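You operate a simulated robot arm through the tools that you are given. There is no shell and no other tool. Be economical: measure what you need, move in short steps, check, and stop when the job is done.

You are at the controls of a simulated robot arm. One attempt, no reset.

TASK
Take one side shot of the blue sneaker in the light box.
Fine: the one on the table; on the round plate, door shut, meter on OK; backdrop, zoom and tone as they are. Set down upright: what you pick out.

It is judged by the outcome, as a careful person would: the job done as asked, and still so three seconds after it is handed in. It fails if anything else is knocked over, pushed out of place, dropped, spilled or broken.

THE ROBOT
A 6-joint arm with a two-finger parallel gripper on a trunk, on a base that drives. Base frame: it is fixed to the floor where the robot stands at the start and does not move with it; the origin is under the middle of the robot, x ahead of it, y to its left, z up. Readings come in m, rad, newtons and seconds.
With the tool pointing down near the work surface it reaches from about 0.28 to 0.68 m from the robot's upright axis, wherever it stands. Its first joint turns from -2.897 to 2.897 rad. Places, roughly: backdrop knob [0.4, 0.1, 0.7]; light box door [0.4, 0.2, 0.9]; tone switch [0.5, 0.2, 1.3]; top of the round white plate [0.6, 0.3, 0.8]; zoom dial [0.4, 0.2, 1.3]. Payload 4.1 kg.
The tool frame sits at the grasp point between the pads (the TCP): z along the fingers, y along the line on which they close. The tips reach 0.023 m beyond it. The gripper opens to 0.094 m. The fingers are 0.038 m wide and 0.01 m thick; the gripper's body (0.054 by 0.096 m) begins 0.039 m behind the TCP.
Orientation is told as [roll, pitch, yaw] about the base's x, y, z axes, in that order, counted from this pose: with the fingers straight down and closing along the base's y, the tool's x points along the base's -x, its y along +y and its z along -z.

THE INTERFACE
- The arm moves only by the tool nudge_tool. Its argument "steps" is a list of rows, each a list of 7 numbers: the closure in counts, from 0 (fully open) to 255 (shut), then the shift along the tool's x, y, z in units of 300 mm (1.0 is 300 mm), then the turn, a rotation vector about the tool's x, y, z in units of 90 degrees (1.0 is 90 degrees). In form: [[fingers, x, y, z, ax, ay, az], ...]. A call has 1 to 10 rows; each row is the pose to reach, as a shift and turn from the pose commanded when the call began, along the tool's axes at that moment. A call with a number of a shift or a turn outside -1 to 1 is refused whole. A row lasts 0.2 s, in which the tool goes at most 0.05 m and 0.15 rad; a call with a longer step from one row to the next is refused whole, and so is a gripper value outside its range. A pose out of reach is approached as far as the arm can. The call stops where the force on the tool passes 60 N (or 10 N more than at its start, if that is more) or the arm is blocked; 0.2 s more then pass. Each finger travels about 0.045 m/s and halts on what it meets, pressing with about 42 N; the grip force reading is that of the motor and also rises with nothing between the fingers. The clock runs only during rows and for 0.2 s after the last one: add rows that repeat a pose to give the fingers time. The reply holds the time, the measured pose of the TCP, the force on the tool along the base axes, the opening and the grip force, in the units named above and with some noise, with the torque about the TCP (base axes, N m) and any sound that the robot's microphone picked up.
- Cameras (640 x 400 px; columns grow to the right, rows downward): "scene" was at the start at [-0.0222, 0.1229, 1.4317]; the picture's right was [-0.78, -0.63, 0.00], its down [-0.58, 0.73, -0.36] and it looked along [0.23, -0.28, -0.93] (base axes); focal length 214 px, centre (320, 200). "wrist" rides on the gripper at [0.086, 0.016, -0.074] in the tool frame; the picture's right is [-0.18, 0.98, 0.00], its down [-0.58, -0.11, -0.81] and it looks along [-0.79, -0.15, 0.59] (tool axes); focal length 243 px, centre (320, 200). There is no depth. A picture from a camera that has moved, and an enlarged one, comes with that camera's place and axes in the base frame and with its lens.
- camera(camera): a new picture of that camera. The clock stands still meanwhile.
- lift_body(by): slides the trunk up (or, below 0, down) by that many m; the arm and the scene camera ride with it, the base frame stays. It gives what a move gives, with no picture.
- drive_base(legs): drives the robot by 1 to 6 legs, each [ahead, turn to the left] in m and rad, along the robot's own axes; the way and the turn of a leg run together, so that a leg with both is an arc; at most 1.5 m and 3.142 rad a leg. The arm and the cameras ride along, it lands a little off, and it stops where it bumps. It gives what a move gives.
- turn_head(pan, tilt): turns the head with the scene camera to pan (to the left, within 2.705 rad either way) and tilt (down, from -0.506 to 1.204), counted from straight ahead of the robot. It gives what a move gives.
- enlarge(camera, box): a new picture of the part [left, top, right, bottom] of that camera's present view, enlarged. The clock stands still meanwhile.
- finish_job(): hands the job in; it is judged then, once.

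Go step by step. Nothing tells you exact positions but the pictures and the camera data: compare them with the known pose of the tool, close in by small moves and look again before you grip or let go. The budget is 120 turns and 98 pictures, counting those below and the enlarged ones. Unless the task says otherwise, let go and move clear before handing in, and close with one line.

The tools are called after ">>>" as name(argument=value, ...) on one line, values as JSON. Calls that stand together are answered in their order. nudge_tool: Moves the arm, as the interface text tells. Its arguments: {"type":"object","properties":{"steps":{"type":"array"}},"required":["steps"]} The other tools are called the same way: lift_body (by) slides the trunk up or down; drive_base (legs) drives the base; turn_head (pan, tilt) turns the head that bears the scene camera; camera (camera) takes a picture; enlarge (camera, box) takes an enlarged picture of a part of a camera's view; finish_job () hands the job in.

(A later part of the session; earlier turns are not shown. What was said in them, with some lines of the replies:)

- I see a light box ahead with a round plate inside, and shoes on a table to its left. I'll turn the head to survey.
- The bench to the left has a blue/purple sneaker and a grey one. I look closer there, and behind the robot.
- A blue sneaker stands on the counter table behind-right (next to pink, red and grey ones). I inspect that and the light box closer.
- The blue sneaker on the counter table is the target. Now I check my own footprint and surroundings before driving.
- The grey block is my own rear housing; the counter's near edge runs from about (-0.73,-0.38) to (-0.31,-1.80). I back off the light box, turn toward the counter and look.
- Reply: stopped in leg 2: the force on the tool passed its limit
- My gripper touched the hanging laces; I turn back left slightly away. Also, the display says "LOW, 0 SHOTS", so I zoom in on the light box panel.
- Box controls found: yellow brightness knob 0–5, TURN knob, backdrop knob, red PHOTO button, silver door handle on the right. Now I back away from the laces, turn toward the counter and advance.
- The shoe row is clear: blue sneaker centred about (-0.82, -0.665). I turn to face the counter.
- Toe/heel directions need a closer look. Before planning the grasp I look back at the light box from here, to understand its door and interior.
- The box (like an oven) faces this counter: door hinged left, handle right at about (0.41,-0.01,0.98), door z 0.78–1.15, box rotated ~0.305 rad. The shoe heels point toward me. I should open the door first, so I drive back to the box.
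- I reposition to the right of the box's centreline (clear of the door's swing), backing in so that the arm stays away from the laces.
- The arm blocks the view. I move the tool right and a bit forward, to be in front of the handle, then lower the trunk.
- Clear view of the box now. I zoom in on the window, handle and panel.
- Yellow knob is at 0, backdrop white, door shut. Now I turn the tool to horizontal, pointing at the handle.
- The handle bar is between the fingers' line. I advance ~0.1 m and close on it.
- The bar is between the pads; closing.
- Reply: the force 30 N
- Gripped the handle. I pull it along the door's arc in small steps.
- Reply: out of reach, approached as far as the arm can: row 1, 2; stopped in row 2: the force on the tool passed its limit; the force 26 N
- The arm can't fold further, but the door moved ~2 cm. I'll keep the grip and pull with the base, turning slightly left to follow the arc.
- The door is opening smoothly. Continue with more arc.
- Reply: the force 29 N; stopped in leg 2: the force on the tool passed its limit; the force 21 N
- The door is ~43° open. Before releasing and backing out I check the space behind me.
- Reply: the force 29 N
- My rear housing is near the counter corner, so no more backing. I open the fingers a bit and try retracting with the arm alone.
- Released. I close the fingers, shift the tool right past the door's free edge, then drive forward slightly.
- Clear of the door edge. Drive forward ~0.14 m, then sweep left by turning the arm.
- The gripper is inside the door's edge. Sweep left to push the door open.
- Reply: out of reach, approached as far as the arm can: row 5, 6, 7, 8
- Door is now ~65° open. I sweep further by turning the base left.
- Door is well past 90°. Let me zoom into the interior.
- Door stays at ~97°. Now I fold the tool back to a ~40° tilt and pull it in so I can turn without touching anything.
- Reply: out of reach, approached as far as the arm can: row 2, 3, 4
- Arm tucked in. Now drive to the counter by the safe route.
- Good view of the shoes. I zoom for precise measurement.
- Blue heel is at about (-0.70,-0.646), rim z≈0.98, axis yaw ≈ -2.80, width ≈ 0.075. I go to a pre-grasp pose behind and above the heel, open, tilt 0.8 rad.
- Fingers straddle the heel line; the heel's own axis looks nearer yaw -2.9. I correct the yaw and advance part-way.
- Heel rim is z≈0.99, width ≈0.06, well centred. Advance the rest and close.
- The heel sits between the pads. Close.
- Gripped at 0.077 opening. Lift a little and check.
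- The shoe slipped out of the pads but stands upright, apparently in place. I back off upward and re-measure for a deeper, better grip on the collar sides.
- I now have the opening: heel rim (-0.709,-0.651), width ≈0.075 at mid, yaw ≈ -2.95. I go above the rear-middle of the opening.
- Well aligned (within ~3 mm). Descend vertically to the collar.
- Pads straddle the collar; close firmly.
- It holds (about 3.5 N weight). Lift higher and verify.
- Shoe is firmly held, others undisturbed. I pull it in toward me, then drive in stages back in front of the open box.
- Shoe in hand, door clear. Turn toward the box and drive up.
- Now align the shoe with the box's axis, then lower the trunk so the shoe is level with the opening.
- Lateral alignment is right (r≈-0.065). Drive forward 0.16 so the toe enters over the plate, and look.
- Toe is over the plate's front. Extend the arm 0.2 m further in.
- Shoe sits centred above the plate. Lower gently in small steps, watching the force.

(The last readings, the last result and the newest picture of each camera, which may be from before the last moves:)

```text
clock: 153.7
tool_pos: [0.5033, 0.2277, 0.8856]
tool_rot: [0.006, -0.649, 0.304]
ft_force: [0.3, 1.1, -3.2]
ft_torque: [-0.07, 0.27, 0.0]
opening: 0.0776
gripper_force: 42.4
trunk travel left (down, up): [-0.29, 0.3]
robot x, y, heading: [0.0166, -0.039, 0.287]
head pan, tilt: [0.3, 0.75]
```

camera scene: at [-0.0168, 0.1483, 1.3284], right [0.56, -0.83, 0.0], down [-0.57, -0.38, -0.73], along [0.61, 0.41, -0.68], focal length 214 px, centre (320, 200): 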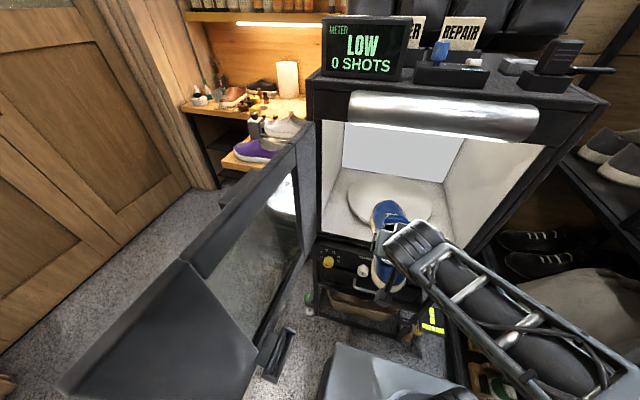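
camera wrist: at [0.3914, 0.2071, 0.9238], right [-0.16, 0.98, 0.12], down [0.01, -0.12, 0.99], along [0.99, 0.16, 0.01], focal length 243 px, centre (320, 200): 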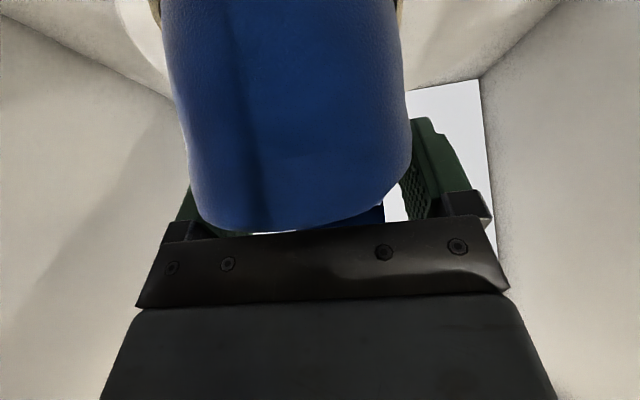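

No contact yet; continue in 5 mm steps.

>>> nudge_tool(steps=[[255, 0.0101, 0, 0.0133, 0, 0, 0], [255, 0.0101, 0, 0.0133, 0, 0, 0]])

>>> nudge_tool(steps=[[255, 0.0101, 0, 0.0133, 0, 0, 0], [255, 0.0101, 0, 0.0133, 0, 0, 0]])

>>> enlarge(camera="scene", box=[360, 130, 500, 240])

```text
clock: 154.3
tool_pos: [0.5036, 0.2265, 0.8797]
tool_rot: [0.005, -0.65, 0.303]
ft_force: [0.3, 0.3, -3.3]
ft_torque: [-0.09, 0.22, 0.01]
opening: 0.0778
gripper_force: 41.7
trunk travel left (down, up): [-0.29, 0.3]
robot x, y, heading: [0.0148, -0.0364, 0.294]
head pan, tilt: [0.3, 0.75]
```

```text
clock: 154.9
tool_pos: [0.5038, 0.226, 0.8768]
tool_rot: [0.008, -0.652, 0.303]
ft_force: [1.3, -0.1, 3.5]
ft_torque: [0.55, -0.46, -0.01]
opening: 0.0776
gripper_force: 42.5
trunk travel left (down, up): [-0.29, 0.3]
robot x, y, heading: [0.0151, -0.0422, 0.295]
head pan, tilt: [0.3, 0.75]
```

```text
3.64 times, centred on (430, 185) of scene
camera zoom: at [-0.017, 0.1481, 1.3286], right [0.56, -0.83, 0.0], down [-0.57, -0.38, -0.73], along [0.61, 0.41, -0.68], focal length 780 px, centre (-80, 254)
```

zoom: 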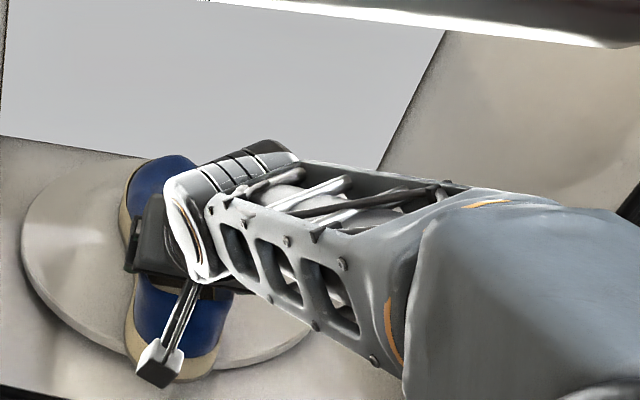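

Touchdown, but the heel is right at the plate's front edge. Lift 8 mm, go 15 mm deeper, and set down again.

>>> nudge_tool(steps=[[255, -0.0162, 0, -0.0212, 0, 0, 0], [255, -0.056, 0, 0.009, 0, 0, 0], [255, -0.056, 0, 0.009, 0, 0, 0]])

>>> nudge_tool(steps=[[255, 0.0121, 0, 0.0159, 0, 0, 0], [255, 0.0121, 0, 0.0159, 0, 0, 0]])

```text
clock: 155.7
tool_pos: [0.5194, 0.2312, 0.8816]
tool_rot: [0.005, -0.648, 0.304]
ft_force: [0.5, 0.0, -3.5]
ft_torque: [-0.08, 0.26, 0.01]
opening: 0.0778
gripper_force: 41.7
trunk travel left (down, up): [-0.29, 0.3]
robot x, y, heading: [0.0186, -0.0385, 0.29]
head pan, tilt: [0.3, 0.75]
```

```text
clock: 156.3
tool_pos: [0.5181, 0.2302, 0.8766]
tool_rot: [0.008, -0.651, 0.305]
ft_force: [0.5, 0.6, 0.0]
ft_torque: [0.19, -0.06, -0.02]
opening: 0.0776
gripper_force: 41.7
trunk travel left (down, up): [-0.29, 0.3]
robot x, y, heading: [0.0167, -0.0417, 0.294]
head pan, tilt: [0.3, 0.75]
```

Resting on the plate. Press 1 mm, open the fingers and check.

>>> nudge_tool(steps=[[255, 0.003, 0, 0.004, 0, 0, 0], [150, 0.003, 0, 0.004, 0, 0, 0], [60, 0.003, 0, 0.004, 0, 0, 0], [0, 0.003, 0, 0.004, 0, 0, 0], [0, 0.003, 0, 0.004, 0, 0, 0], [0, 0.003, 0, 0.004, 0, 0, 0]])

>>> nudge_tool(steps=[[0, 0, 0, -0.04, 0, 0, 0], [0, 0, 0, -0.08, 0, 0, 0], [0, 0.05, 0, -0.14, 0, 0, 0], [0, 0.13, 0, -0.22, 0, 0, 0], [0, 0.22, 0, -0.3, 0, 0, 0], [0, 0.31, 0, -0.38, 0, 0, 0], [0, 0.4, 0, -0.45, 0, 0, 0], [0, 0.48, 0, -0.52, 0, 0, 0]])

>>> enlarge(camera="scene", box=[300, 80, 560, 280])

```text
clock: 157.7
tool_pos: [0.517, 0.2312, 0.8751]
tool_rot: [0.005, -0.649, 0.303]
ft_force: [0.0, -0.7, 0.0]
ft_torque: [-0.02, -0.02, -0.03]
opening: 0.0943
gripper_force: 0.1
trunk travel left (down, up): [-0.29, 0.3]
robot x, y, heading: [0.0162, -0.0381, 0.293]
head pan, tilt: [0.3, 0.75]
```

```text
clock: 159.5
tool_pos: [0.3207, 0.1643, 0.9109]
tool_rot: [0.005, -0.649, 0.303]
ft_force: [-0.4, -0.3, 0.6]
ft_torque: [0.0, 0.02, 0.04]
opening: 0.0938
gripper_force: 0.2
trunk travel left (down, up): [-0.29, 0.3]
robot x, y, heading: [0.0164, -0.0385, 0.292]
head pan, tilt: [0.3, 0.75]
```

```text
2.00 times, centred on (430, 180) of scene
camera zoom: at [-0.0165, 0.1484, 1.3284], right [0.56, -0.83, 0.0], down [-0.57, -0.38, -0.73], along [0.61, 0.41, -0.68], focal length 429 px, centre (100, 240)
```

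zoom: 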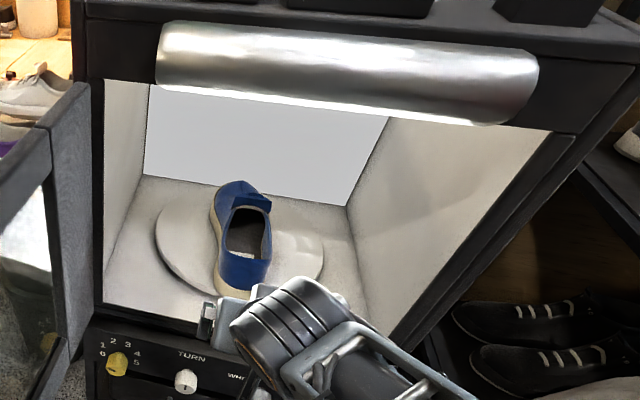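

The shoe stands upright on the plate. Next: close the door. I back off, make the tool vertical and raise it to reach over the door top and sweep the door shut from its outer side.

>>> drive_base(legs=[[-0.34, 0]])

>>> nudge_tool(steps=[[255, 0, 0, 0, 0, 0.08, 0], [255, 0, 0, 0, 0, 0.16, 0], [255, 0, 0, 0, 0, 0.24, 0], [255, 0, 0, 0, 0, 0.32, 0], [255, 0, 0, 0, 0, 0.413, 0], [255, 0, 0, 0, 0, 0.413, 0]])

>>> lift_body(by=0.3)

>>> turn_head(pan=0.2, tilt=0.7)

>>> camera(camera="scene")

```text
clock: 161.7
tool_pos: [-0.0011, 0.0681, 0.9103]
tool_rot: [0.006, -0.65, 0.302]
ft_force: [0.2, -0.2, 1.2]
ft_torque: [-0.01, -0.05, -0.02]
opening: 0.0938
gripper_force: 0.1
trunk travel left (down, up): [-0.29, 0.3]
robot x, y, heading: [-0.3062, -0.1355, 0.289]
head pan, tilt: [0.3, 0.75]
```

```text
clock: 163.1
tool_pos: [-0.0021, 0.0679, 0.9112]
tool_rot: [0.005, 0.001, 0.307]
ft_force: [0.1, -0.5, 0.2]
ft_torque: [0.02, 0.0, -0.03]
opening: 0.0002
gripper_force: 33.8
trunk travel left (down, up): [-0.29, 0.3]
robot x, y, heading: [-0.301, -0.1366, 0.289]
head pan, tilt: [0.3, 0.75]
```

```text
clock: 166.1
tool_pos: [-0.0014, 0.0672, 1.2111]
tool_rot: [0.005, -0.002, 0.304]
ft_force: [0.8, -0.2, 0.1]
ft_torque: [0.02, 0.02, 0.0]
opening: 0.0
gripper_force: 42.3
trunk travel left (down, up): [-0.59, 0.0]
robot x, y, heading: [-0.3039, -0.1383, 0.286]
head pan, tilt: [0.3, 0.75]
```

```text
clock: 166.8
tool_pos: [-0.0022, 0.0685, 1.2113]
tool_rot: [0.005, -0.003, 0.306]
ft_force: [0.8, -0.5, -0.8]
ft_torque: [0.0, -0.03, 0.01]
opening: 0.0
gripper_force: 42.3
trunk travel left (down, up): [-0.59, 0.0]
robot x, y, heading: [-0.304, -0.1379, 0.292]
head pan, tilt: [0.201, 0.7]
```

```text
24 pictures are left
camera scene: at [-0.3332, 0.0457, 1.6327], right [0.47, -0.88, 0.0], down [-0.57, -0.3, -0.76], along [0.67, 0.36, -0.64], focal length 214 px, centre (320, 200)
```

scene: 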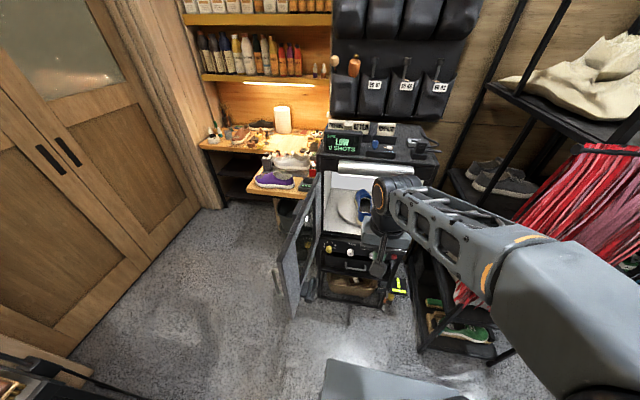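

Door free corner is at about (-0.10,0.29), top z 1.15. Move the closed fingers over the door to its outer side.

>>> nudge_tool(steps=[[255, -0.03, 0.14, 0, 0, 0, 0], [255, -0.06, 0.28, 0, 0, 0, 0], [255, -0.09, 0.42, 0, 0, 0, 0], [255, -0.12, 0.56, 0, 0, 0, 0], [255, -0.15, 0.7, 0, 0, 0, 0], [255, -0.18, 0.84, 0, 0, 0, 0], [255, -0.2, 0.98, 0, 0, 0, 0], [255, -0.2, 0.98, 0, 0, 0, 0]])

>>> camera(camera="scene")

>>> camera(camera="wrist")

```text
clock: 168.6
tool_pos: [-0.0322, 0.3678, 1.2125]
tool_rot: [0.005, 0.0, 0.307]
ft_force: [0.0, 0.4, 0.4]
ft_torque: [0.01, 0.01, 0.04]
opening: 0.0
gripper_force: 42.2
trunk travel left (down, up): [-0.59, 0.0]
robot x, y, heading: [-0.3083, -0.1341, 0.288]
head pan, tilt: [0.201, 0.7]
```

```text
23 pictures are left
camera scene: at [-0.3332, 0.0455, 1.6327], right [0.47, -0.88, 0.0], down [-0.57, -0.3, -0.76], along [0.67, 0.36, -0.64], focal length 214 px, centre (320, 200)
```

scene: 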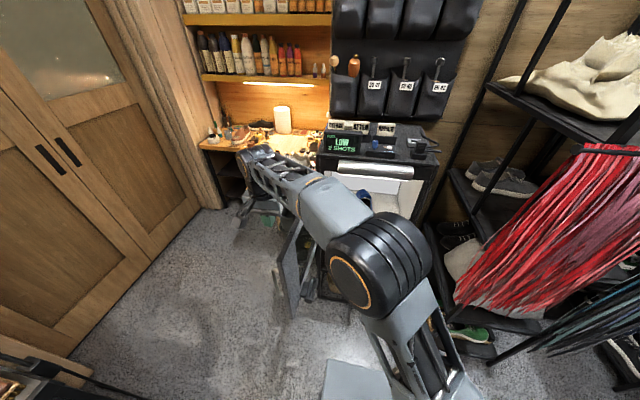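

```text
22 pictures are left
camera wrist: at [-0.1188, 0.3552, 1.2871], right [-0.12, 0.99, 0.0], down [0.59, 0.07, 0.81], along [0.8, 0.1, -0.59], focal length 243 px, centre (320, 200)
```

wrist: 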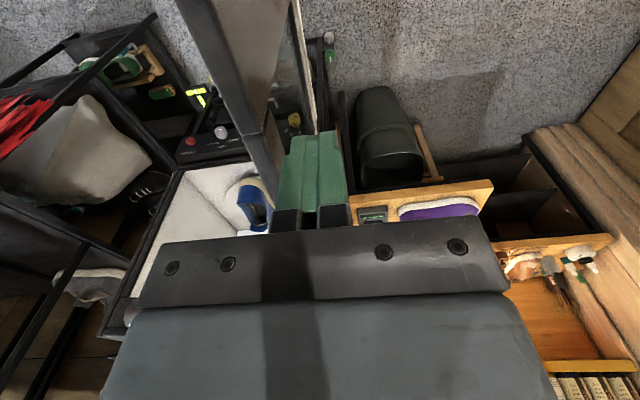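

Fingers are on the door's outer side. Lower 0.09 m.

>>> lift_body(by=-0.09)

>>> camera(camera="wrist")

```text
clock: 169.8
tool_pos: [-0.0323, 0.3664, 1.1221]
tool_rot: [0.004, -0.002, 0.306]
ft_force: [-0.5, 0.3, -1.0]
ft_torque: [0.03, 0.01, 0.0]
opening: 0.0
gripper_force: 41.8
trunk travel left (down, up): [-0.5, 0.09]
robot x, y, heading: [-0.3057, -0.1355, 0.29]
head pan, tilt: [0.201, 0.7]
```

```text
21 pictures are left
camera wrist: at [-0.1186, 0.3548, 1.197], right [-0.12, 0.99, 0.0], down [0.59, 0.07, 0.81], along [0.8, 0.1, -0.59], focal length 243 px, centre (320, 200)
```

wrist: 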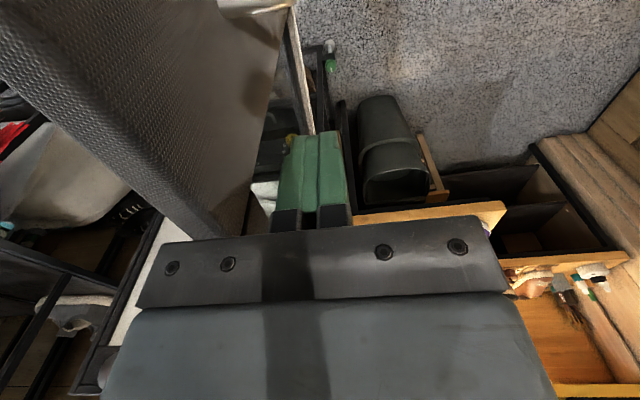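

Now sweep the door closed along its arc, first to ~55°.

>>> nudge_tool(steps=[[255, 0.003, -0.153, 0, 0, 0, 0], [255, 0.007, -0.303, 0, 0, 0, 0], [255, 0, -0.403, 0, 0, 0, 0], [255, -0.01, -0.503, 0, 0, 0, 0], [255, -0.037, -0.603, 0, 0, 0, 0], [255, -0.063, -0.7, 0, 0, 0, 0], [255, -0.103, -0.79, 0, 0, 0, 0], [255, -0.147, -0.88, 0, 0, 0, 0]])

>>> camera(camera="scene")

```text
clock: 171.6
tool_pos: [0.0908, 0.1276, 1.1191]
tool_rot: [0.004, -0.001, 0.304]
ft_force: [0.5, -0.8, -0.4]
ft_torque: [-0.01, 0.0, 0.0]
opening: 0.0
gripper_force: 41.8
trunk travel left (down, up): [-0.5, 0.09]
robot x, y, heading: [-0.3076, -0.1382, 0.289]
head pan, tilt: [0.201, 0.7]
```

```text
20 pictures are left
camera scene: at [-0.3329, 0.0455, 1.5427], right [0.47, -0.88, 0.0], down [-0.57, -0.3, -0.76], along [0.67, 0.36, -0.64], focal length 214 px, centre (320, 200)
```

scene: 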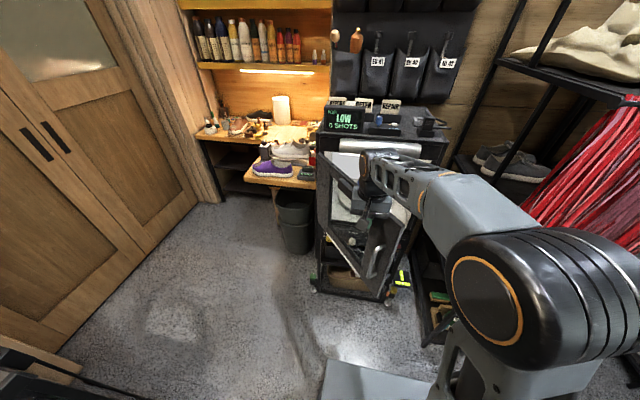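

Door ~50° and following. Continue to ~15°.

>>> nudge_tool(steps=[[255, -0.057, -0.087, 0, 0, 0, 0], [255, -0.117, -0.167, 0, 0, 0, 0], [255, -0.187, -0.237, 0, 0, 0, 0], [255, -0.257, -0.307, 0, 0, 0, 0], [255, -0.34, -0.367, 0, 0, 0, 0], [255, -0.423, -0.423, 0, 0, 0, 0], [255, -0.517, -0.467, 0, 0, 0, 0], [255, -0.607, -0.507, 0, 0, 0, 0]])

>>> camera(camera="scene")

```text
clock: 173.4
tool_pos: [0.3112, 0.0376, 1.1208]
tool_rot: [0.004, -0.001, 0.305]
ft_force: [0.3, -0.3, 0.5]
ft_torque: [-0.05, 0.01, 0.0]
opening: 0.0
gripper_force: 41.7
trunk travel left (down, up): [-0.5, 0.09]
robot x, y, heading: [-0.305, -0.1368, 0.293]
head pan, tilt: [0.201, 0.7]
```

```text
19 pictures are left
camera scene: at [-0.3325, 0.0457, 1.5427], right [0.47, -0.88, 0.0], down [-0.57, -0.3, -0.76], along [0.67, 0.36, -0.64], focal length 214 px, centre (320, 200)
```

scene: 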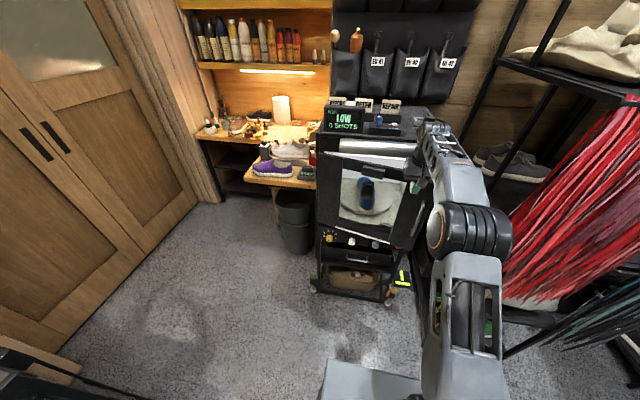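

Door nearly shut (~12°). I retract, turn the tool horizontal and lower it, to push the door fully shut (and then work the knobs).

>>> nudge_tool(steps=[[255, 0.1, 0.02, 0, 0, -0.05, 0], [255, 0.2, 0.04, 0, 0, -0.12, 0], [255, 0.3, 0.06, 0, 0, -0.2, 0], [255, 0.4, 0.08, 0, 0, -0.29, 0], [255, 0.45, 0.09, 0, 0, -0.38, 0], [255, 0.45, 0.1, 0, 0, -0.47, 0], [255, 0.45, 0.1, 0, 0, -0.56, 0], [255, 0.45, 0.1, 0, 0, -0.65, 0], [255, 0.45, 0.1, 0, 0, -0.74, 0], [255, 0.45, 0.1, 0, 0, -0.83, 0]])

>>> nudge_tool(steps=[[255, 0, 0, 0, 0, -0.08, 0], [255, 0, 0, 0, 0, -0.16, 0], [255, 0, 0, 0, 0, -0.16, 0]])

>>> lift_body(by=-0.17)

>>> camera(camera="scene")

```text
clock: 175.6
tool_pos: [0.1724, 0.0251, 1.1204]
tool_rot: [0.018, -1.307, 0.29]
ft_force: [0.1, -0.4, -0.2]
ft_torque: [-0.03, 0.01, -0.01]
opening: 0.0
gripper_force: 42.2
out of reach, approached as far as the arm can: row 8
trunk travel left (down, up): [-0.5, 0.09]
robot x, y, heading: [-0.3077, -0.1367, 0.291]
head pan, tilt: [0.201, 0.7]
```

```text
clock: 176.4
tool_pos: [0.1718, 0.0265, 1.1203]
tool_rot: [0.324, -1.557, -0.015]
ft_force: [-0.5, -0.2, -0.4]
ft_torque: [0.01, 0.0, 0.0]
opening: 0.0
gripper_force: 42.1
trunk travel left (down, up): [-0.5, 0.09]
robot x, y, heading: [-0.3052, -0.1385, 0.286]
head pan, tilt: [0.201, 0.7]
```

```text
clock: 178.4
tool_pos: [0.1717, 0.0267, 0.9497]
tool_rot: [0.305, -1.554, 0.003]
ft_force: [-0.2, 0.4, -0.4]
ft_torque: [0.03, 0.02, -0.03]
opening: 0.0
gripper_force: 42.1
trunk travel left (down, up): [-0.33, 0.26]
robot x, y, heading: [-0.3087, -0.1378, 0.287]
head pan, tilt: [0.201, 0.7]
```

```text
18 pictures are left
camera scene: at [-0.3332, 0.0456, 1.3727], right [0.47, -0.88, 0.0], down [-0.57, -0.3, -0.76], along [0.67, 0.36, -0.64], focal length 214 px, centre (320, 200)
```

scene: 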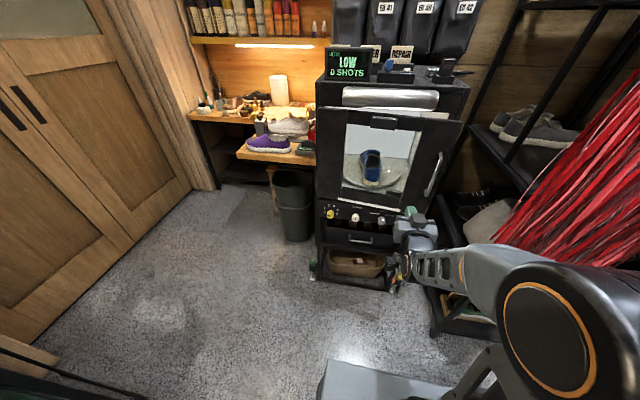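

Door slightly ajar, shoe visible inside. Shift right to the frame area and drive forward to push it shut.

>>> nudge_tool(steps=[[255, 0, -0.147, 0, 0, 0, 0], [255, 0, -0.147, 0, 0, 0, 0]])

>>> drive_base(legs=[[0.19, 0]])

>>> nudge_tool(steps=[[255, 0, 0, 0.05, 0, 0, 0], [255, 0, 0, 0.1, 0, 0, 0], [255, 0, 0, 0.13, 0, 0, 0], [255, 0, 0, 0.16, 0, 0, 0], [255, 0, 0, 0.19, 0, 0, 0]])

>>> camera(camera="scene")

```text
clock: 179.0
tool_pos: [0.1849, -0.0155, 0.9501]
tool_rot: [0.311, -1.555, -0.005]
ft_force: [-0.4, 0.1, -1.0]
ft_torque: [-0.05, -0.02, -0.01]
opening: 0.0
gripper_force: 42.2
trunk travel left (down, up): [-0.33, 0.26]
robot x, y, heading: [-0.3051, -0.1394, 0.287]
head pan, tilt: [0.201, 0.7]
```

```text
clock: 180.5
tool_pos: [0.3715, 0.0447, 0.9496]
tool_rot: [0.302, -1.555, 0.009]
ft_force: [-1.4, -0.5, 0.6]
ft_torque: [0.03, -0.01, 0.03]
opening: 0.0001
gripper_force: 41.9
trunk travel left (down, up): [-0.33, 0.26]
robot x, y, heading: [-0.1214, -0.082, 0.297]
head pan, tilt: [0.201, 0.7]
```

```text
clock: 181.6
tool_pos: [0.408, 0.0559, 0.9496]
tool_rot: [0.311, -1.556, 0.001]
ft_force: [-40.7, -12.1, 10.7]
ft_torque: [0.4, -0.94, 0.06]
opening: 0.0001
gripper_force: 42.1
trunk travel left (down, up): [-0.33, 0.26]
robot x, y, heading: [-0.1214, -0.0804, 0.298]
head pan, tilt: [0.201, 0.7]
stopped in row 5: the force on the tool passed its limit (the readings are from after the stop); the commanded pose is now the measured one
```

```text
17 pictures are left
camera scene: at [-0.154, 0.0997, 1.373], right [0.47, -0.88, 0.0], down [-0.56, -0.3, -0.77], along [0.68, 0.36, -0.64], focal length 214 px, centre (320, 200)
```

scene: 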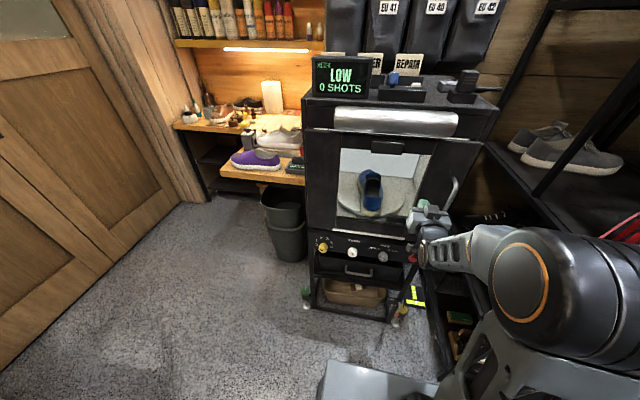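

Door is shut. Back off, lower to knob height (z≈0.71) and line up with the TURN knob.

>>> drive_base(legs=[[-0.1, 0]])

>>> nudge_tool(steps=[[150, 0, 0.12, 0, 0, 0, 0], [150, 0, 0.24, 0, 0, 0, 0], [150, 0, 0.36, 0, 0, 0, 0], [150, 0, 0.48, 0, 0, 0, 0], [150, 0, 0.6, 0, 0, 0, 0], [150, 0, 0.6, 0, 0, 0, 0]])

>>> lift_body(by=-0.23)

>>> enlarge(camera="scene", box=[290, 40, 490, 240])

>>> camera(camera="wrist")

```text
clock: 182.7
tool_pos: [0.3173, 0.0286, 0.9453]
tool_rot: [0.216, -1.548, 0.096]
ft_force: [-0.4, 0.6, 0.1]
ft_torque: [0.02, 0.0, 0.03]
opening: 0.0
gripper_force: 41.7
trunk travel left (down, up): [-0.33, 0.26]
robot x, y, heading: [-0.2172, -0.1089, 0.297]
head pan, tilt: [0.201, 0.7]
```

```text
clock: 184.1
tool_pos: [0.2622, 0.2005, 0.9477]
tool_rot: [0.194, -1.547, 0.116]
ft_force: [1.0, -0.1, 0.0]
ft_torque: [0.01, 0.01, -0.03]
opening: 0.0385
gripper_force: 0.0
trunk travel left (down, up): [-0.33, 0.26]
robot x, y, heading: [-0.2132, -0.1134, 0.299]
head pan, tilt: [0.201, 0.7]
```

```text
clock: 186.5
tool_pos: [0.2637, 0.2002, 0.7176]
tool_rot: [0.214, -1.549, 0.097]
ft_force: [-0.5, 0.1, -0.8]
ft_torque: [-0.01, 0.02, 0.03]
opening: 0.0388
gripper_force: 0.1
trunk travel left (down, up): [-0.1, 0.49]
robot x, y, heading: [-0.2167, -0.1098, 0.295]
head pan, tilt: [0.201, 0.7]
```

```text
2.00 times, centred on (390, 140) of scene
camera zoom: at [-0.2435, 0.0725, 1.1427], right [0.48, -0.88, 0.0], down [-0.57, -0.31, -0.76], along [0.67, 0.36, -0.64], focal length 429 px, centre (180, 320)
```

zoom: 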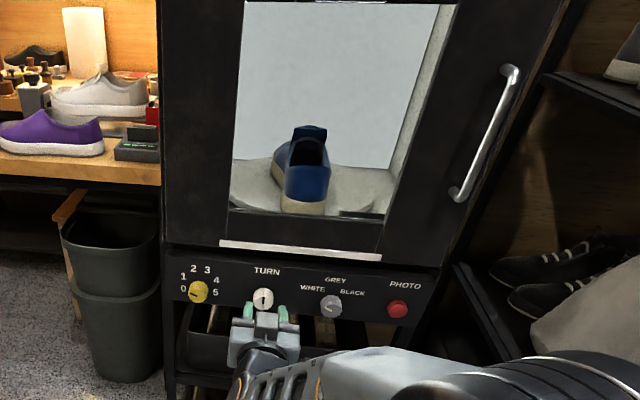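

```text
15 pictures are left
camera wrist: at [0.1862, 0.1909, 0.6333], right [-0.3, 0.94, 0.19], down [-0.72, -0.35, 0.6], along [0.63, 0.04, 0.78], focal length 243 px, centre (320, 200)
```

wrist: 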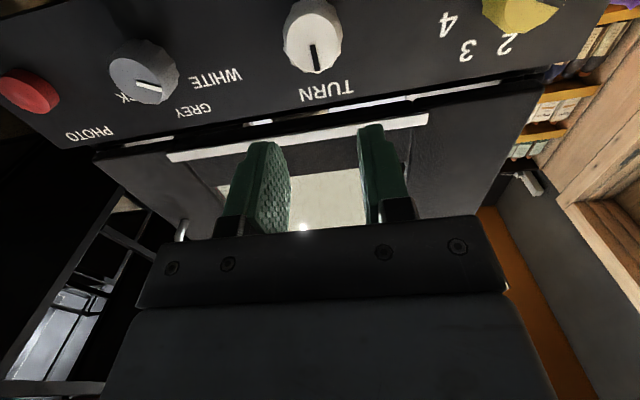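

TURN knob pinpointed at (0.3505,0.2275,0.689), pointer up. Open, move onto it and grip.

>>> nudge_tool(steps=[[60, 0.05, 0, 0, 0, 0, 0], [60, 0.097, 0, 0.05, 0, 0, 0], [60, 0.097, 0, 0.1, 0, 0, 0], [60, 0.097, 0, 0.2, 0, 0, 0], [60, 0.097, 0, 0.28, 0, 0, 0], [60, 0.097, 0, 0.28, 0, 0, 0]])

>>> nudge_tool(steps=[[255, 0, 0, 0, 0, 0, 0], [255, 0, 0, 0, 0, 0, 0], [255, 0, 0, 0, 0, 0, 0], [255, 0, 0, 0, 0, 0, 0]])

>>> camera(camera="wrist")

```text
clock: 187.9
tool_pos: [0.3436, 0.2272, 0.6869]
tool_rot: [0.192, -1.549, 0.12]
ft_force: [0.0, 0.7, -0.3]
ft_torque: [0.01, 0.0, 0.0]
opening: 0.0719
gripper_force: 0.0
trunk travel left (down, up): [-0.1, 0.49]
robot x, y, heading: [-0.2169, -0.1087, 0.295]
head pan, tilt: [0.201, 0.7]
```

```text
clock: 188.9
tool_pos: [0.3429, 0.2255, 0.6866]
tool_rot: [0.223, -1.549, 0.089]
ft_force: [1.0, -1.7, -1.2]
ft_torque: [0.03, -0.1, 0.3]
opening: 0.0336
gripper_force: 44.7
trunk travel left (down, up): [-0.1, 0.49]
robot x, y, heading: [-0.2117, -0.1098, 0.296]
head pan, tilt: [0.201, 0.7]
```

```text
14 pictures are left
camera wrist: at [0.2661, 0.2179, 0.6029], right [-0.3, 0.94, 0.19], down [-0.72, -0.35, 0.6], along [0.63, 0.04, 0.78], focal length 243 px, centre (320, 200)
```

wrist: 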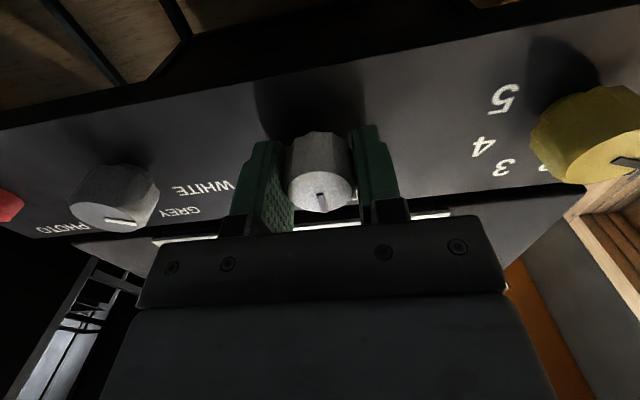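

Knob gripped. Rotate it ~45° first and look at the effect.

>>> nudge_tool(steps=[[255, 0, 0, 0, 0, 0, 0.085], [255, 0, 0, 0, 0, 0, 0.17], [255, 0, 0, 0, 0, 0, 0.255], [255, 0, 0, 0, 0, 0, 0.34], [255, 0, 0, 0, 0, 0, 0.425], [255, 0, 0, 0, 0, 0, 0.5], [255, 0, 0, 0, 0, 0, 0.5]])

>>> enlarge(camera="scene", box=[290, 40, 490, 240])

```text
clock: 190.5
tool_pos: [0.3426, 0.2271, 0.6864]
tool_rot: [1.543, -0.778, -1.239]
ft_force: [26.5, 15.6, 8.2]
ft_torque: [0.09, -0.19, 0.94]
opening: 0.0339
gripper_force: 44.6
trunk travel left (down, up): [-0.1, 0.49]
robot x, y, heading: [-0.2164, -0.1076, 0.297]
head pan, tilt: [0.201, 0.7]
```

```text
2.00 times, centred on (390, 140) of scene
camera zoom: at [-0.2421, 0.0733, 1.1426], right [0.48, -0.88, 0.0], down [-0.57, -0.31, -0.76], along [0.67, 0.36, -0.65], focal length 429 px, centre (180, 320)
```

zoom: 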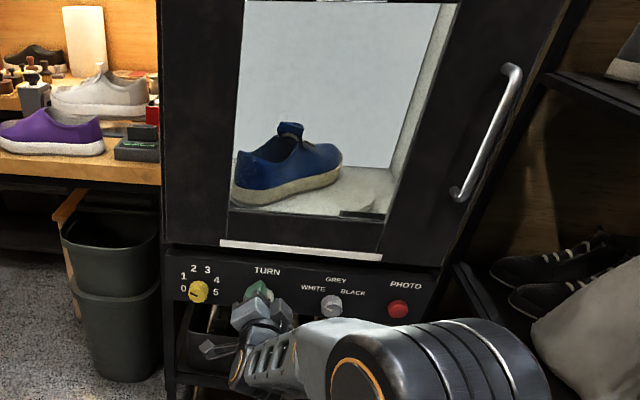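

Ratio is about 1:1 (shoe turned ~47°). Turn another 45°.

>>> nudge_tool(steps=[[255, 0, 0, 0, 0, 0, 0.085], [255, 0, 0, 0, 0, 0, 0.17], [255, 0, 0, 0, 0, 0, 0.255], [255, 0, 0, 0, 0, 0, 0.34], [255, 0, 0, 0, 0, 0, 0.425], [255, 0, 0, 0, 0, 0, 0.49], [255, 0, 0, 0, 0, 0, 0.49]])

>>> enlarge(camera="scene", box=[290, 40, 490, 240])

```text
clock: 192.1
tool_pos: [0.3421, 0.2257, 0.687]
tool_rot: [1.549, -0.009, -1.26]
ft_force: [11.4, 11.7, 10.1]
ft_torque: [0.33, -0.92, 0.56]
opening: 0.0343
gripper_force: 45.0
trunk travel left (down, up): [-0.1, 0.49]
robot x, y, heading: [-0.2166, -0.1102, 0.295]
head pan, tilt: [0.201, 0.7]
```

```text
2.00 times, centred on (390, 140) of scene
camera zoom: at [-0.2436, 0.0729, 1.1427], right [0.48, -0.88, 0.0], down [-0.57, -0.31, -0.76], along [0.67, 0.36, -0.64], focal length 429 px, centre (180, 320)
```

zoom: 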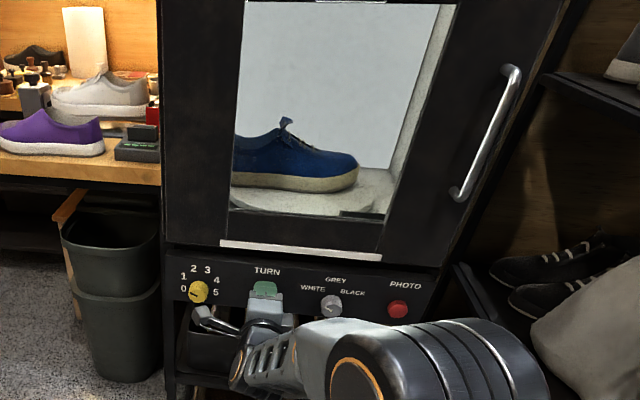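

The sole is now parallel to the box front – a side view. Release the TURN knob, back off, unwind and move to the yellow knob.

>>> nudge_tool(steps=[[60, 0, 0, 0, 0, 0, 0], [60, 0, 0, 0, 0, 0, 0], [60, 0, 0, 0, 0, 0, 0], [60, 0, 0, -0.1, 0, 0, 0], [60, 0, 0, -0.2, 0, 0, 0], [60, 0, 0, -0.2, 0, 0, 0]])

>>> nudge_tool(steps=[[60, 0.04, 0, 0, 0, 0, -0.09], [60, 0.08, 0, 0, 0, 0, -0.18], [60, 0.12, 0, 0, 0, 0, -0.27], [60, 0.16, 0, 0, 0, 0, -0.36], [60, 0.2, 0, 0, 0, 0, -0.45], [60, 0.24, 0, 0, 0, 0, -0.54], [60, 0.28, 0, 0, 0, 0, -0.63], [60, 0.32, 0, 0, 0, 0, -0.72], [60, 0.35, 0, 0, 0, 0, -0.81], [60, 0.373, 0, 0, 0, 0, -0.9]])

>>> camera(camera="wrist")

```text
clock: 193.5
tool_pos: [0.2857, 0.2074, 0.6894]
tool_rot: [1.549, -0.009, -1.261]
ft_force: [-0.4, 0.2, 0.4]
ft_torque: [-0.06, 0.02, -0.03]
opening: 0.0718
gripper_force: 0.1
trunk travel left (down, up): [-0.1, 0.49]
robot x, y, heading: [-0.2159, -0.1098, 0.302]
head pan, tilt: [0.201, 0.7]
```

```text
clock: 195.7
tool_pos: [0.2511, 0.3137, 0.685]
tool_rot: [1.415, -1.425, -1.107]
ft_force: [-0.5, -0.2, 0.0]
ft_torque: [-0.01, 0.05, 0.0]
opening: 0.0718
gripper_force: 0.2
trunk travel left (down, up): [-0.1, 0.49]
robot x, y, heading: [-0.2149, -0.1129, 0.293]
head pan, tilt: [0.201, 0.7]
```

```text
11 pictures are left
camera wrist: at [0.1713, 0.3163, 0.6047], right [-0.28, 0.9, 0.32], down [-0.7, -0.42, 0.58], along [0.66, -0.06, 0.75], focal length 243 px, centre (320, 200)
```

wrist: 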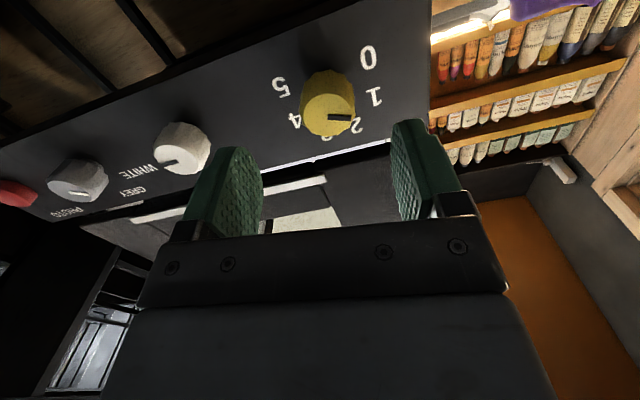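

Aligned with the yellow knob. Move in and grip.

>>> nudge_tool(steps=[[60, -0.02, 0, 0.07, 0, 0, 0], [60, -0.02, 0, 0.14, 0, 0, 0], [60, -0.02, 0, 0.205, 0, 0, 0], [255, -0.02, 0, 0.205, 0, 0, 0], [255, -0.02, 0, 0.205, 0, 0, 0], [255, -0.02, 0, 0.205, 0, 0, 0], [255, -0.02, 0, 0.205, 0, 0, 0]])

>>> nudge_tool(steps=[[255, 0, 0, 0, 0, 0, 0.09], [255, 0, 0, 0, 0, 0, 0.18], [255, 0, 0, 0, 0, 0, 0.27], [255, 0, 0, 0, 0, 0, 0.36], [255, 0, 0, 0, 0, 0, 0.4], [255, 0, 0, 0, 0, 0, 0.4]])

>>> turn_head(pan=0.15, tilt=0.4)

>>> camera(camera="scene")

```text
clock: 197.3
tool_pos: [0.3076, 0.3367, 0.6908]
tool_rot: [1.433, -1.425, -1.116]
ft_force: [-4.0, 38.0, 6.3]
ft_torque: [-0.06, 0.63, -0.09]
opening: 0.0329
gripper_force: 44.5
trunk travel left (down, up): [-0.1, 0.49]
robot x, y, heading: [-0.2131, -0.1106, 0.3]
head pan, tilt: [0.201, 0.7]
```

```text
clock: 198.7
tool_pos: [0.3081, 0.3323, 0.6903]
tool_rot: [1.538, -0.798, -1.233]
ft_force: [-10.4, 23.8, -2.7]
ft_torque: [0.19, -0.39, 1.51]
opening: 0.0331
gripper_force: 44.9
trunk travel left (down, up): [-0.1, 0.49]
robot x, y, heading: [-0.2147, -0.1067, 0.303]
head pan, tilt: [0.201, 0.7]
```

```text
clock: 199.5
tool_pos: [0.309, 0.3335, 0.6911]
tool_rot: [1.538, -0.799, -1.233]
ft_force: [-15.6, 20.3, -8.3]
ft_torque: [0.23, -0.54, 1.04]
opening: 0.0329
gripper_force: 44.9
trunk travel left (down, up): [-0.1, 0.49]
robot x, y, heading: [-0.2144, -0.1094, 0.289]
head pan, tilt: [0.15, 0.4]
```

```text
10 pictures are left
camera scene: at [-0.236, 0.0742, 1.1691], right [0.43, -0.9, 0.0], down [-0.35, -0.17, -0.92], along [0.83, 0.4, -0.39], focal length 214 px, centre (320, 200)
```

scene: 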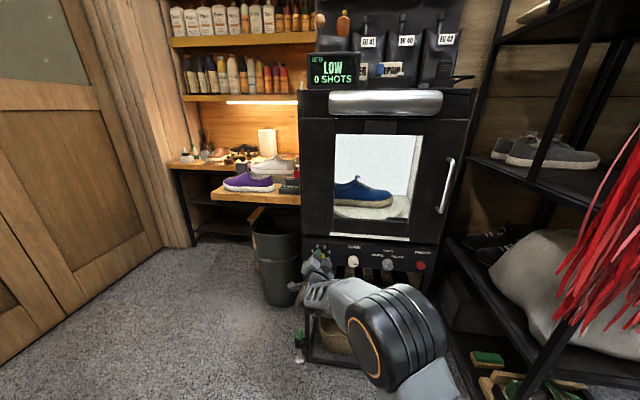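

Light brighter but still LOW. Turn another ~36°.

>>> nudge_tool(steps=[[255, 0, 0, 0, 0, 0, 0.09], [255, 0, 0, 0, 0, 0, 0.18], [255, 0, 0, 0, 0, 0, 0.27], [255, 0, 0, 0, 0, 0, 0.36], [255, 0, 0, 0, 0, 0, 0.4], [255, 0, 0, 0, 0, 0, 0.4]])

>>> enlarge(camera="scene", box=[290, 40, 480, 300])

```text
clock: 200.9
tool_pos: [0.3092, 0.3314, 0.6888]
tool_rot: [1.542, -0.169, -1.254]
ft_force: [-28.1, 2.9, -26.6]
ft_torque: [0.16, -0.83, 0.18]
opening: 0.0332
gripper_force: 44.6
trunk travel left (down, up): [-0.1, 0.49]
robot x, y, heading: [-0.2166, -0.1115, 0.294]
head pan, tilt: [0.15, 0.4]
```

```text
1.54 times, centred on (385, 170) of scene
camera zoom: at [-0.2353, 0.0742, 1.1691], right [0.43, -0.9, 0.0], down [-0.35, -0.17, -0.92], along [0.83, 0.4, -0.39], focal length 330 px, centre (220, 246)
```

zoom: 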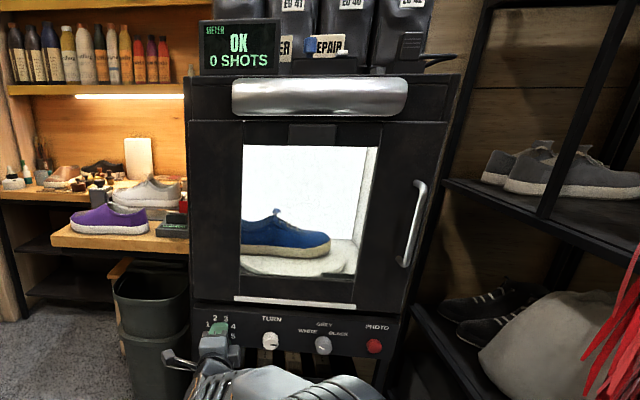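

Meter reads OK. Release the knob gently, back off, and move over toward the PHOTO button.

>>> nudge_tool(steps=[[60, 0, 0, 0, 0, 0, 0], [60, 0, 0, 0, 0, 0, 0], [60, 0, 0, 0, 0, 0, 0], [60, 0, 0, -0.12, 0, 0, 0], [60, 0, 0, -0.23, 0, 0, 0], [60, 0, 0, -0.23, 0, 0, 0]])

>>> nudge_tool(steps=[[255, -0.1, -0.017, 0, 0, 0, -0.09], [255, -0.2, -0.034, 0, 0, 0, -0.18], [255, -0.3, -0.051, 0, 0, 0, -0.27], [255, -0.4, -0.068, 0, 0, 0, -0.36], [255, -0.5, -0.085, 0, 0, 0, -0.45], [255, -0.6, -0.102, 0, 0, 0, -0.54], [255, -0.7, -0.119, 0, 0, 0, -0.63], [255, -0.8, -0.136, 0, 0, 0, -0.72], [255, -0.9, -0.153, 0, 0, 0, -0.81], [255, -0.986, -0.169, 0, 0, 0, -0.89]])

>>> camera(camera="wrist")

>>> enlarge(camera="scene", box=[290, 40, 480, 300])

```text
clock: 202.3
tool_pos: [0.2441, 0.3111, 0.6915]
tool_rot: [1.547, -0.168, -1.256]
ft_force: [-0.3, 0.2, 0.5]
ft_torque: [-0.02, 0.0, 0.01]
opening: 0.0722
gripper_force: 0.1
trunk travel left (down, up): [-0.1, 0.49]
robot x, y, heading: [-0.2199, -0.109, 0.301]
head pan, tilt: [0.15, 0.4]
```

```text
clock: 204.5
tool_pos: [0.3372, 0.0231, 0.6936]
tool_rot: [0.073, -1.549, 0.239]
ft_force: [-0.7, 0.2, 0.0]
ft_torque: [0.01, 0.03, 0.02]
opening: 0.0
gripper_force: 42.0
trunk travel left (down, up): [-0.1, 0.49]
robot x, y, heading: [-0.2166, -0.1095, 0.299]
head pan, tilt: [0.15, 0.4]
```

```text
8 pictures are left
camera wrist: at [0.2595, 0.0139, 0.6092], right [-0.3, 0.94, 0.19], down [-0.72, -0.35, 0.6], along [0.63, 0.04, 0.78], focal length 243 px, centre (320, 200)
```

wrist: 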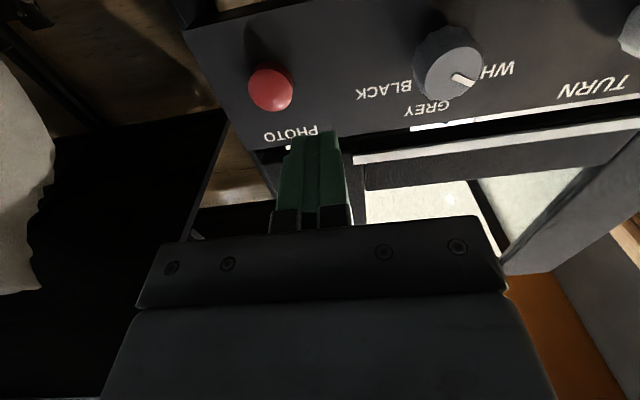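

```text
1.54 times, centred on (385, 170) of scene
camera zoom: at [-0.2348, 0.0727, 1.1695], right [0.43, -0.9, 0.0], down [-0.35, -0.17, -0.92], along [0.83, 0.4, -0.39], focal length 330 px, centre (220, 246)
```

zoom: 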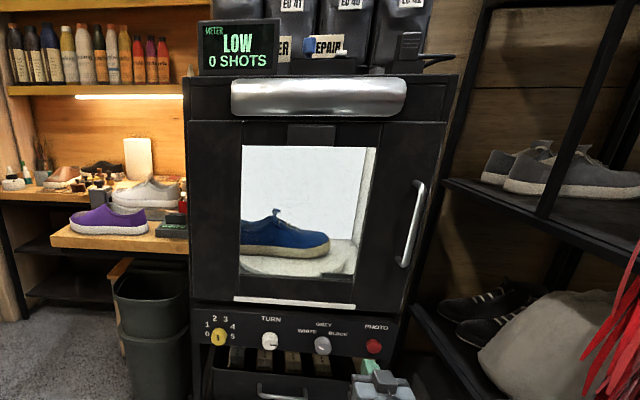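

The knob slipped back a bit on release: LOW again. I zoom on the knob's pointer.

>>> enlarge(camera="scene", box=[295, 215, 395, 285])

```text
5.71 times, centred on (345, 250) of scene
camera zoom: at [-0.2348, 0.0727, 1.1695], right [0.43, -0.9, 0.0], down [-0.35, -0.17, -0.92], along [0.83, 0.4, -0.39], focal length 1226 px, centre (177, -86)
```

zoom: 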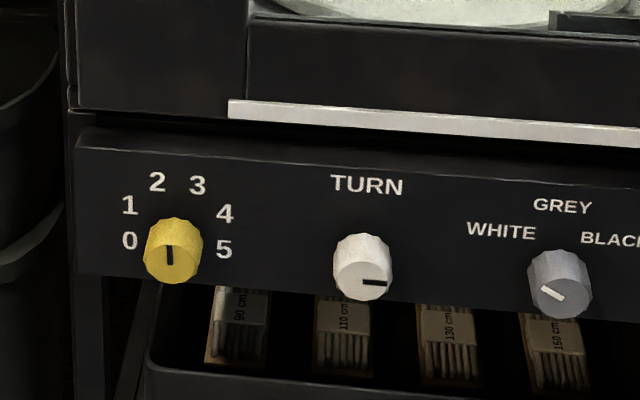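

Pointer is at ~2.5, just under the OK threshold. I go back and turn it ~15° further.

>>> nudge_tool(steps=[[60, 0, 0.15, 0, 0, 0, 0], [60, 0, 0.3, 0, 0, 0, 0], [60, 0, 0.45, 0, 0, 0, 0], [60, 0, 0.6, 0, 0, 0, 0], [60, 0, 0.75, 0, 0, 0, 0], [60, 0, 0.9, 0, 0, 0, 0], [60, 0, 1.0, 0, 0, 0, 0], [60, 0, 1.0, 0, 0, 0, 0]])

>>> nudge_tool(steps=[[60, 0, 0.01, 0.1, 0, 0, 0], [60, 0, 0.01, 0.2, 0, 0, 0], [60, 0, 0.01, 0.22, 0, 0, 0], [255, 0, 0.01, 0.22, 0, 0, 0], [255, 0, 0.01, 0.22, 0, 0, 0], [255, 0, 0.01, 0.22, 0, 0, 0], [255, 0, 0.01, 0.22, 0, 0, 0]])

>>> nudge_tool(steps=[[255, 0, 0, 0, 0, 0, 0.08], [255, 0, 0, 0, 0, 0, 0.17], [255, 0, 0, 0, 0, 0, 0.17]])

>>> nudge_tool(steps=[[60, 0, 0, 0, 0, 0, 0], [60, 0, 0, 0, 0, 0, 0], [60, 0, 0, 0, 0, 0, 0], [60, 0, 0, -0.1, 0, 0, 0], [60, 0, 0, -0.22, 0, 0, 0], [60, 0, 0, -0.22, 0, 0, 0]])

>>> enlarge(camera="scene", box=[290, 40, 480, 300])

```text
clock: 206.3
tool_pos: [0.2445, 0.3106, 0.6937]
tool_rot: [0.189, -1.549, 0.12]
ft_force: [0.3, 0.3, 0.3]
ft_torque: [0.0, -0.01, -0.01]
opening: 0.0718
gripper_force: 0.1
trunk travel left (down, up): [-0.1, 0.49]
robot x, y, heading: [-0.2157, -0.1108, 0.294]
head pan, tilt: [0.15, 0.4]
```

```text
clock: 207.9
tool_pos: [0.3058, 0.3345, 0.6929]
tool_rot: [0.145, -1.55, 0.172]
ft_force: [-1.1, 22.4, 2.0]
ft_torque: [0.02, 0.22, -0.06]
opening: 0.0338
gripper_force: 44.6
trunk travel left (down, up): [-0.1, 0.49]
robot x, y, heading: [-0.214, -0.1051, 0.297]
head pan, tilt: [0.15, 0.4]
```

```text
clock: 208.7
tool_pos: [0.3072, 0.3343, 0.692]
tool_rot: [1.49, -1.3, -1.179]
ft_force: [-2.5, 14.2, 0.6]
ft_torque: [0.09, 0.09, 1.05]
opening: 0.0336
gripper_force: 45.1
trunk travel left (down, up): [-0.1, 0.49]
robot x, y, heading: [-0.216, -0.1082, 0.296]
head pan, tilt: [0.15, 0.4]
```

```text
clock: 210.1
tool_pos: [0.2432, 0.3133, 0.6933]
tool_rot: [1.489, -1.298, -1.181]
ft_force: [-0.3, 0.8, 0.4]
ft_torque: [-0.02, -0.02, 0.05]
opening: 0.0719
gripper_force: 0.1
trunk travel left (down, up): [-0.1, 0.49]
robot x, y, heading: [-0.2148, -0.1104, 0.296]
head pan, tilt: [0.15, 0.4]
```

```text
1.54 times, centred on (385, 170) of scene
camera zoom: at [-0.2348, 0.0727, 1.1695], right [0.43, -0.9, 0.0], down [-0.35, -0.17, -0.92], along [0.83, 0.4, -0.39], focal length 330 px, centre (220, 246)
```

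zoom: 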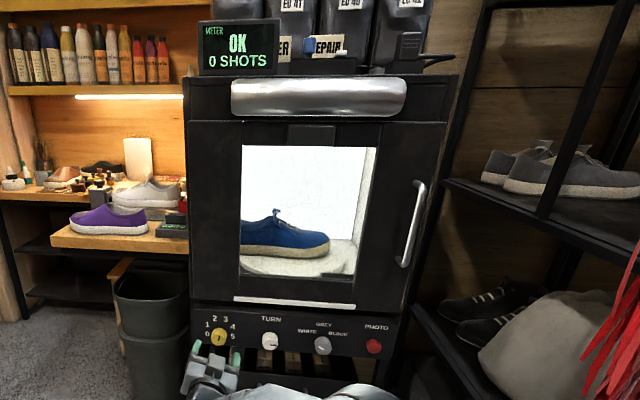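

Meter OK with hands off, shoe side-on, door shut. Move to the PHOTO button with closed fingers.

>>> nudge_tool(steps=[[255, -0.037, -0.138, 0, 0, 0, -0.03], [255, -0.074, -0.276, 0, 0, 0, -0.06], [255, -0.111, -0.414, 0, 0, 0, -0.09], [255, -0.148, -0.552, 0, 0, 0, -0.12], [255, -0.185, -0.69, 0, 0, 0, -0.15], [255, -0.222, -0.828, 0, 0, 0, -0.17], [255, -0.259, -0.966, 0, 0, 0, -0.17], [255, -0.259, -0.966, 0, 0, 0, -0.17]])

>>> nudge_tool(steps=[[255, 0.015, -0.11, 0.05, 0, 0, 0], [255, 0.015, -0.11, 0.1, 0, 0, 0], [255, 0.015, -0.11, 0.1, 0, 0, 0]])

>>> camera(camera="wrist")

```text
clock: 211.9
tool_pos: [0.3375, 0.0278, 0.6916]
tool_rot: [0.208, -1.547, 0.102]
ft_force: [0.2, 0.1, -0.7]
ft_torque: [-0.01, -0.03, 0.01]
opening: 0.0
gripper_force: 42.2
trunk travel left (down, up): [-0.1, 0.49]
robot x, y, heading: [-0.2145, -0.1106, 0.294]
head pan, tilt: [0.15, 0.4]
```

```text
clock: 212.7
tool_pos: [0.374, 0.0053, 0.6863]
tool_rot: [0.224, -1.549, 0.09]
ft_force: [-0.3, 0.1, 0.0]
ft_torque: [0.02, 0.01, 0.02]
opening: 0.0001
gripper_force: 42.3
trunk travel left (down, up): [-0.1, 0.49]
robot x, y, heading: [-0.2141, -0.1085, 0.293]
head pan, tilt: [0.15, 0.4]
```

```text
4 pictures are left
camera wrist: at [0.2968, -0.0036, 0.6017], right [-0.3, 0.94, 0.19], down [-0.72, -0.35, 0.6], along [0.63, 0.04, 0.78], focal length 243 px, centre (320, 200)
```

wrist: 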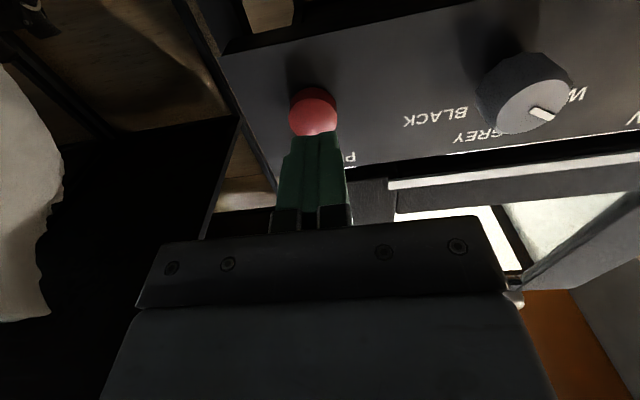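

Fingertips line up with the red button. Press once, gently.

>>> nudge_tool(steps=[[255, 0, 0, 0.06, 0, 0, 0], [255, 0, 0, 0.1, 0, 0, 0], [255, 0, 0, 0.125, 0, 0, 0], [255, 0, 0, 0.14, 0, 0, 0]])

```text
clock: 213.7
tool_pos: [0.4118, 0.0175, 0.685]
tool_rot: [0.231, -1.549, 0.082]
ft_force: [-31.7, -11.3, 2.6]
ft_torque: [-0.06, -0.13, -0.12]
opening: 0.0001
gripper_force: 41.6
trunk travel left (down, up): [-0.1, 0.49]
robot x, y, heading: [-0.2175, -0.1087, 0.292]
head pan, tilt: [0.15, 0.4]
heard: click
```

Heard one click. Back off straight away and check the shot counter.

>>> nudge_tool(steps=[[255, 0, 0, -0.12, 0, 0, 0], [255, 0, 0, -0.24, 0, 0, 0], [255, 0, 0, -0.36, 0, 0, 0], [255, 0, 0, -0.36, 0, 0, 0]])

>>> enlarge(camera="scene", box=[290, 40, 480, 300])

```text
clock: 214.7
tool_pos: [0.3108, -0.0145, 0.6866]
tool_rot: [0.216, -1.548, 0.096]
ft_force: [0.4, -0.6, -0.1]
ft_torque: [-0.01, 0.0, 0.01]
opening: 0.0003
gripper_force: 41.8
trunk travel left (down, up): [-0.1, 0.49]
robot x, y, heading: [-0.2166, -0.1089, 0.297]
head pan, tilt: [0.15, 0.4]
```

```text
1.54 times, centred on (385, 170) of scene
camera zoom: at [-0.2348, 0.0726, 1.1695], right [0.43, -0.9, 0.0], down [-0.35, -0.17, -0.92], along [0.83, 0.4, -0.39], focal length 330 px, centre (220, 246)
```

zoom: 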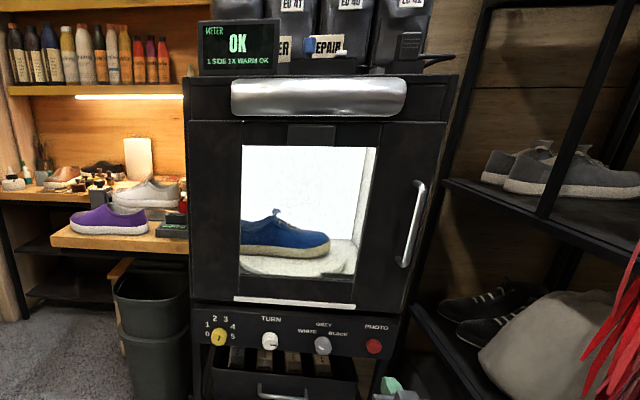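

The display reads "1 SIDE 1X WARM OK": one side shot was taken with the meter on OK. The door is shut, the sneaker is upright on the plate and the arm is clear, so I hand in.

>>> finish_job()

```text
The job is handed in.
```

I took one side shot of the blue sneaker from the table, and the display reads "1 SIDE 1X WARM OK". The sneaker is upright on the round plate, the door is shut, and I left the backdrop, zoom and tone as they were. On the way the gripper brushed the hanging laces, and my first grip on the sneaker slipped off; nothing was knocked over or dropped.
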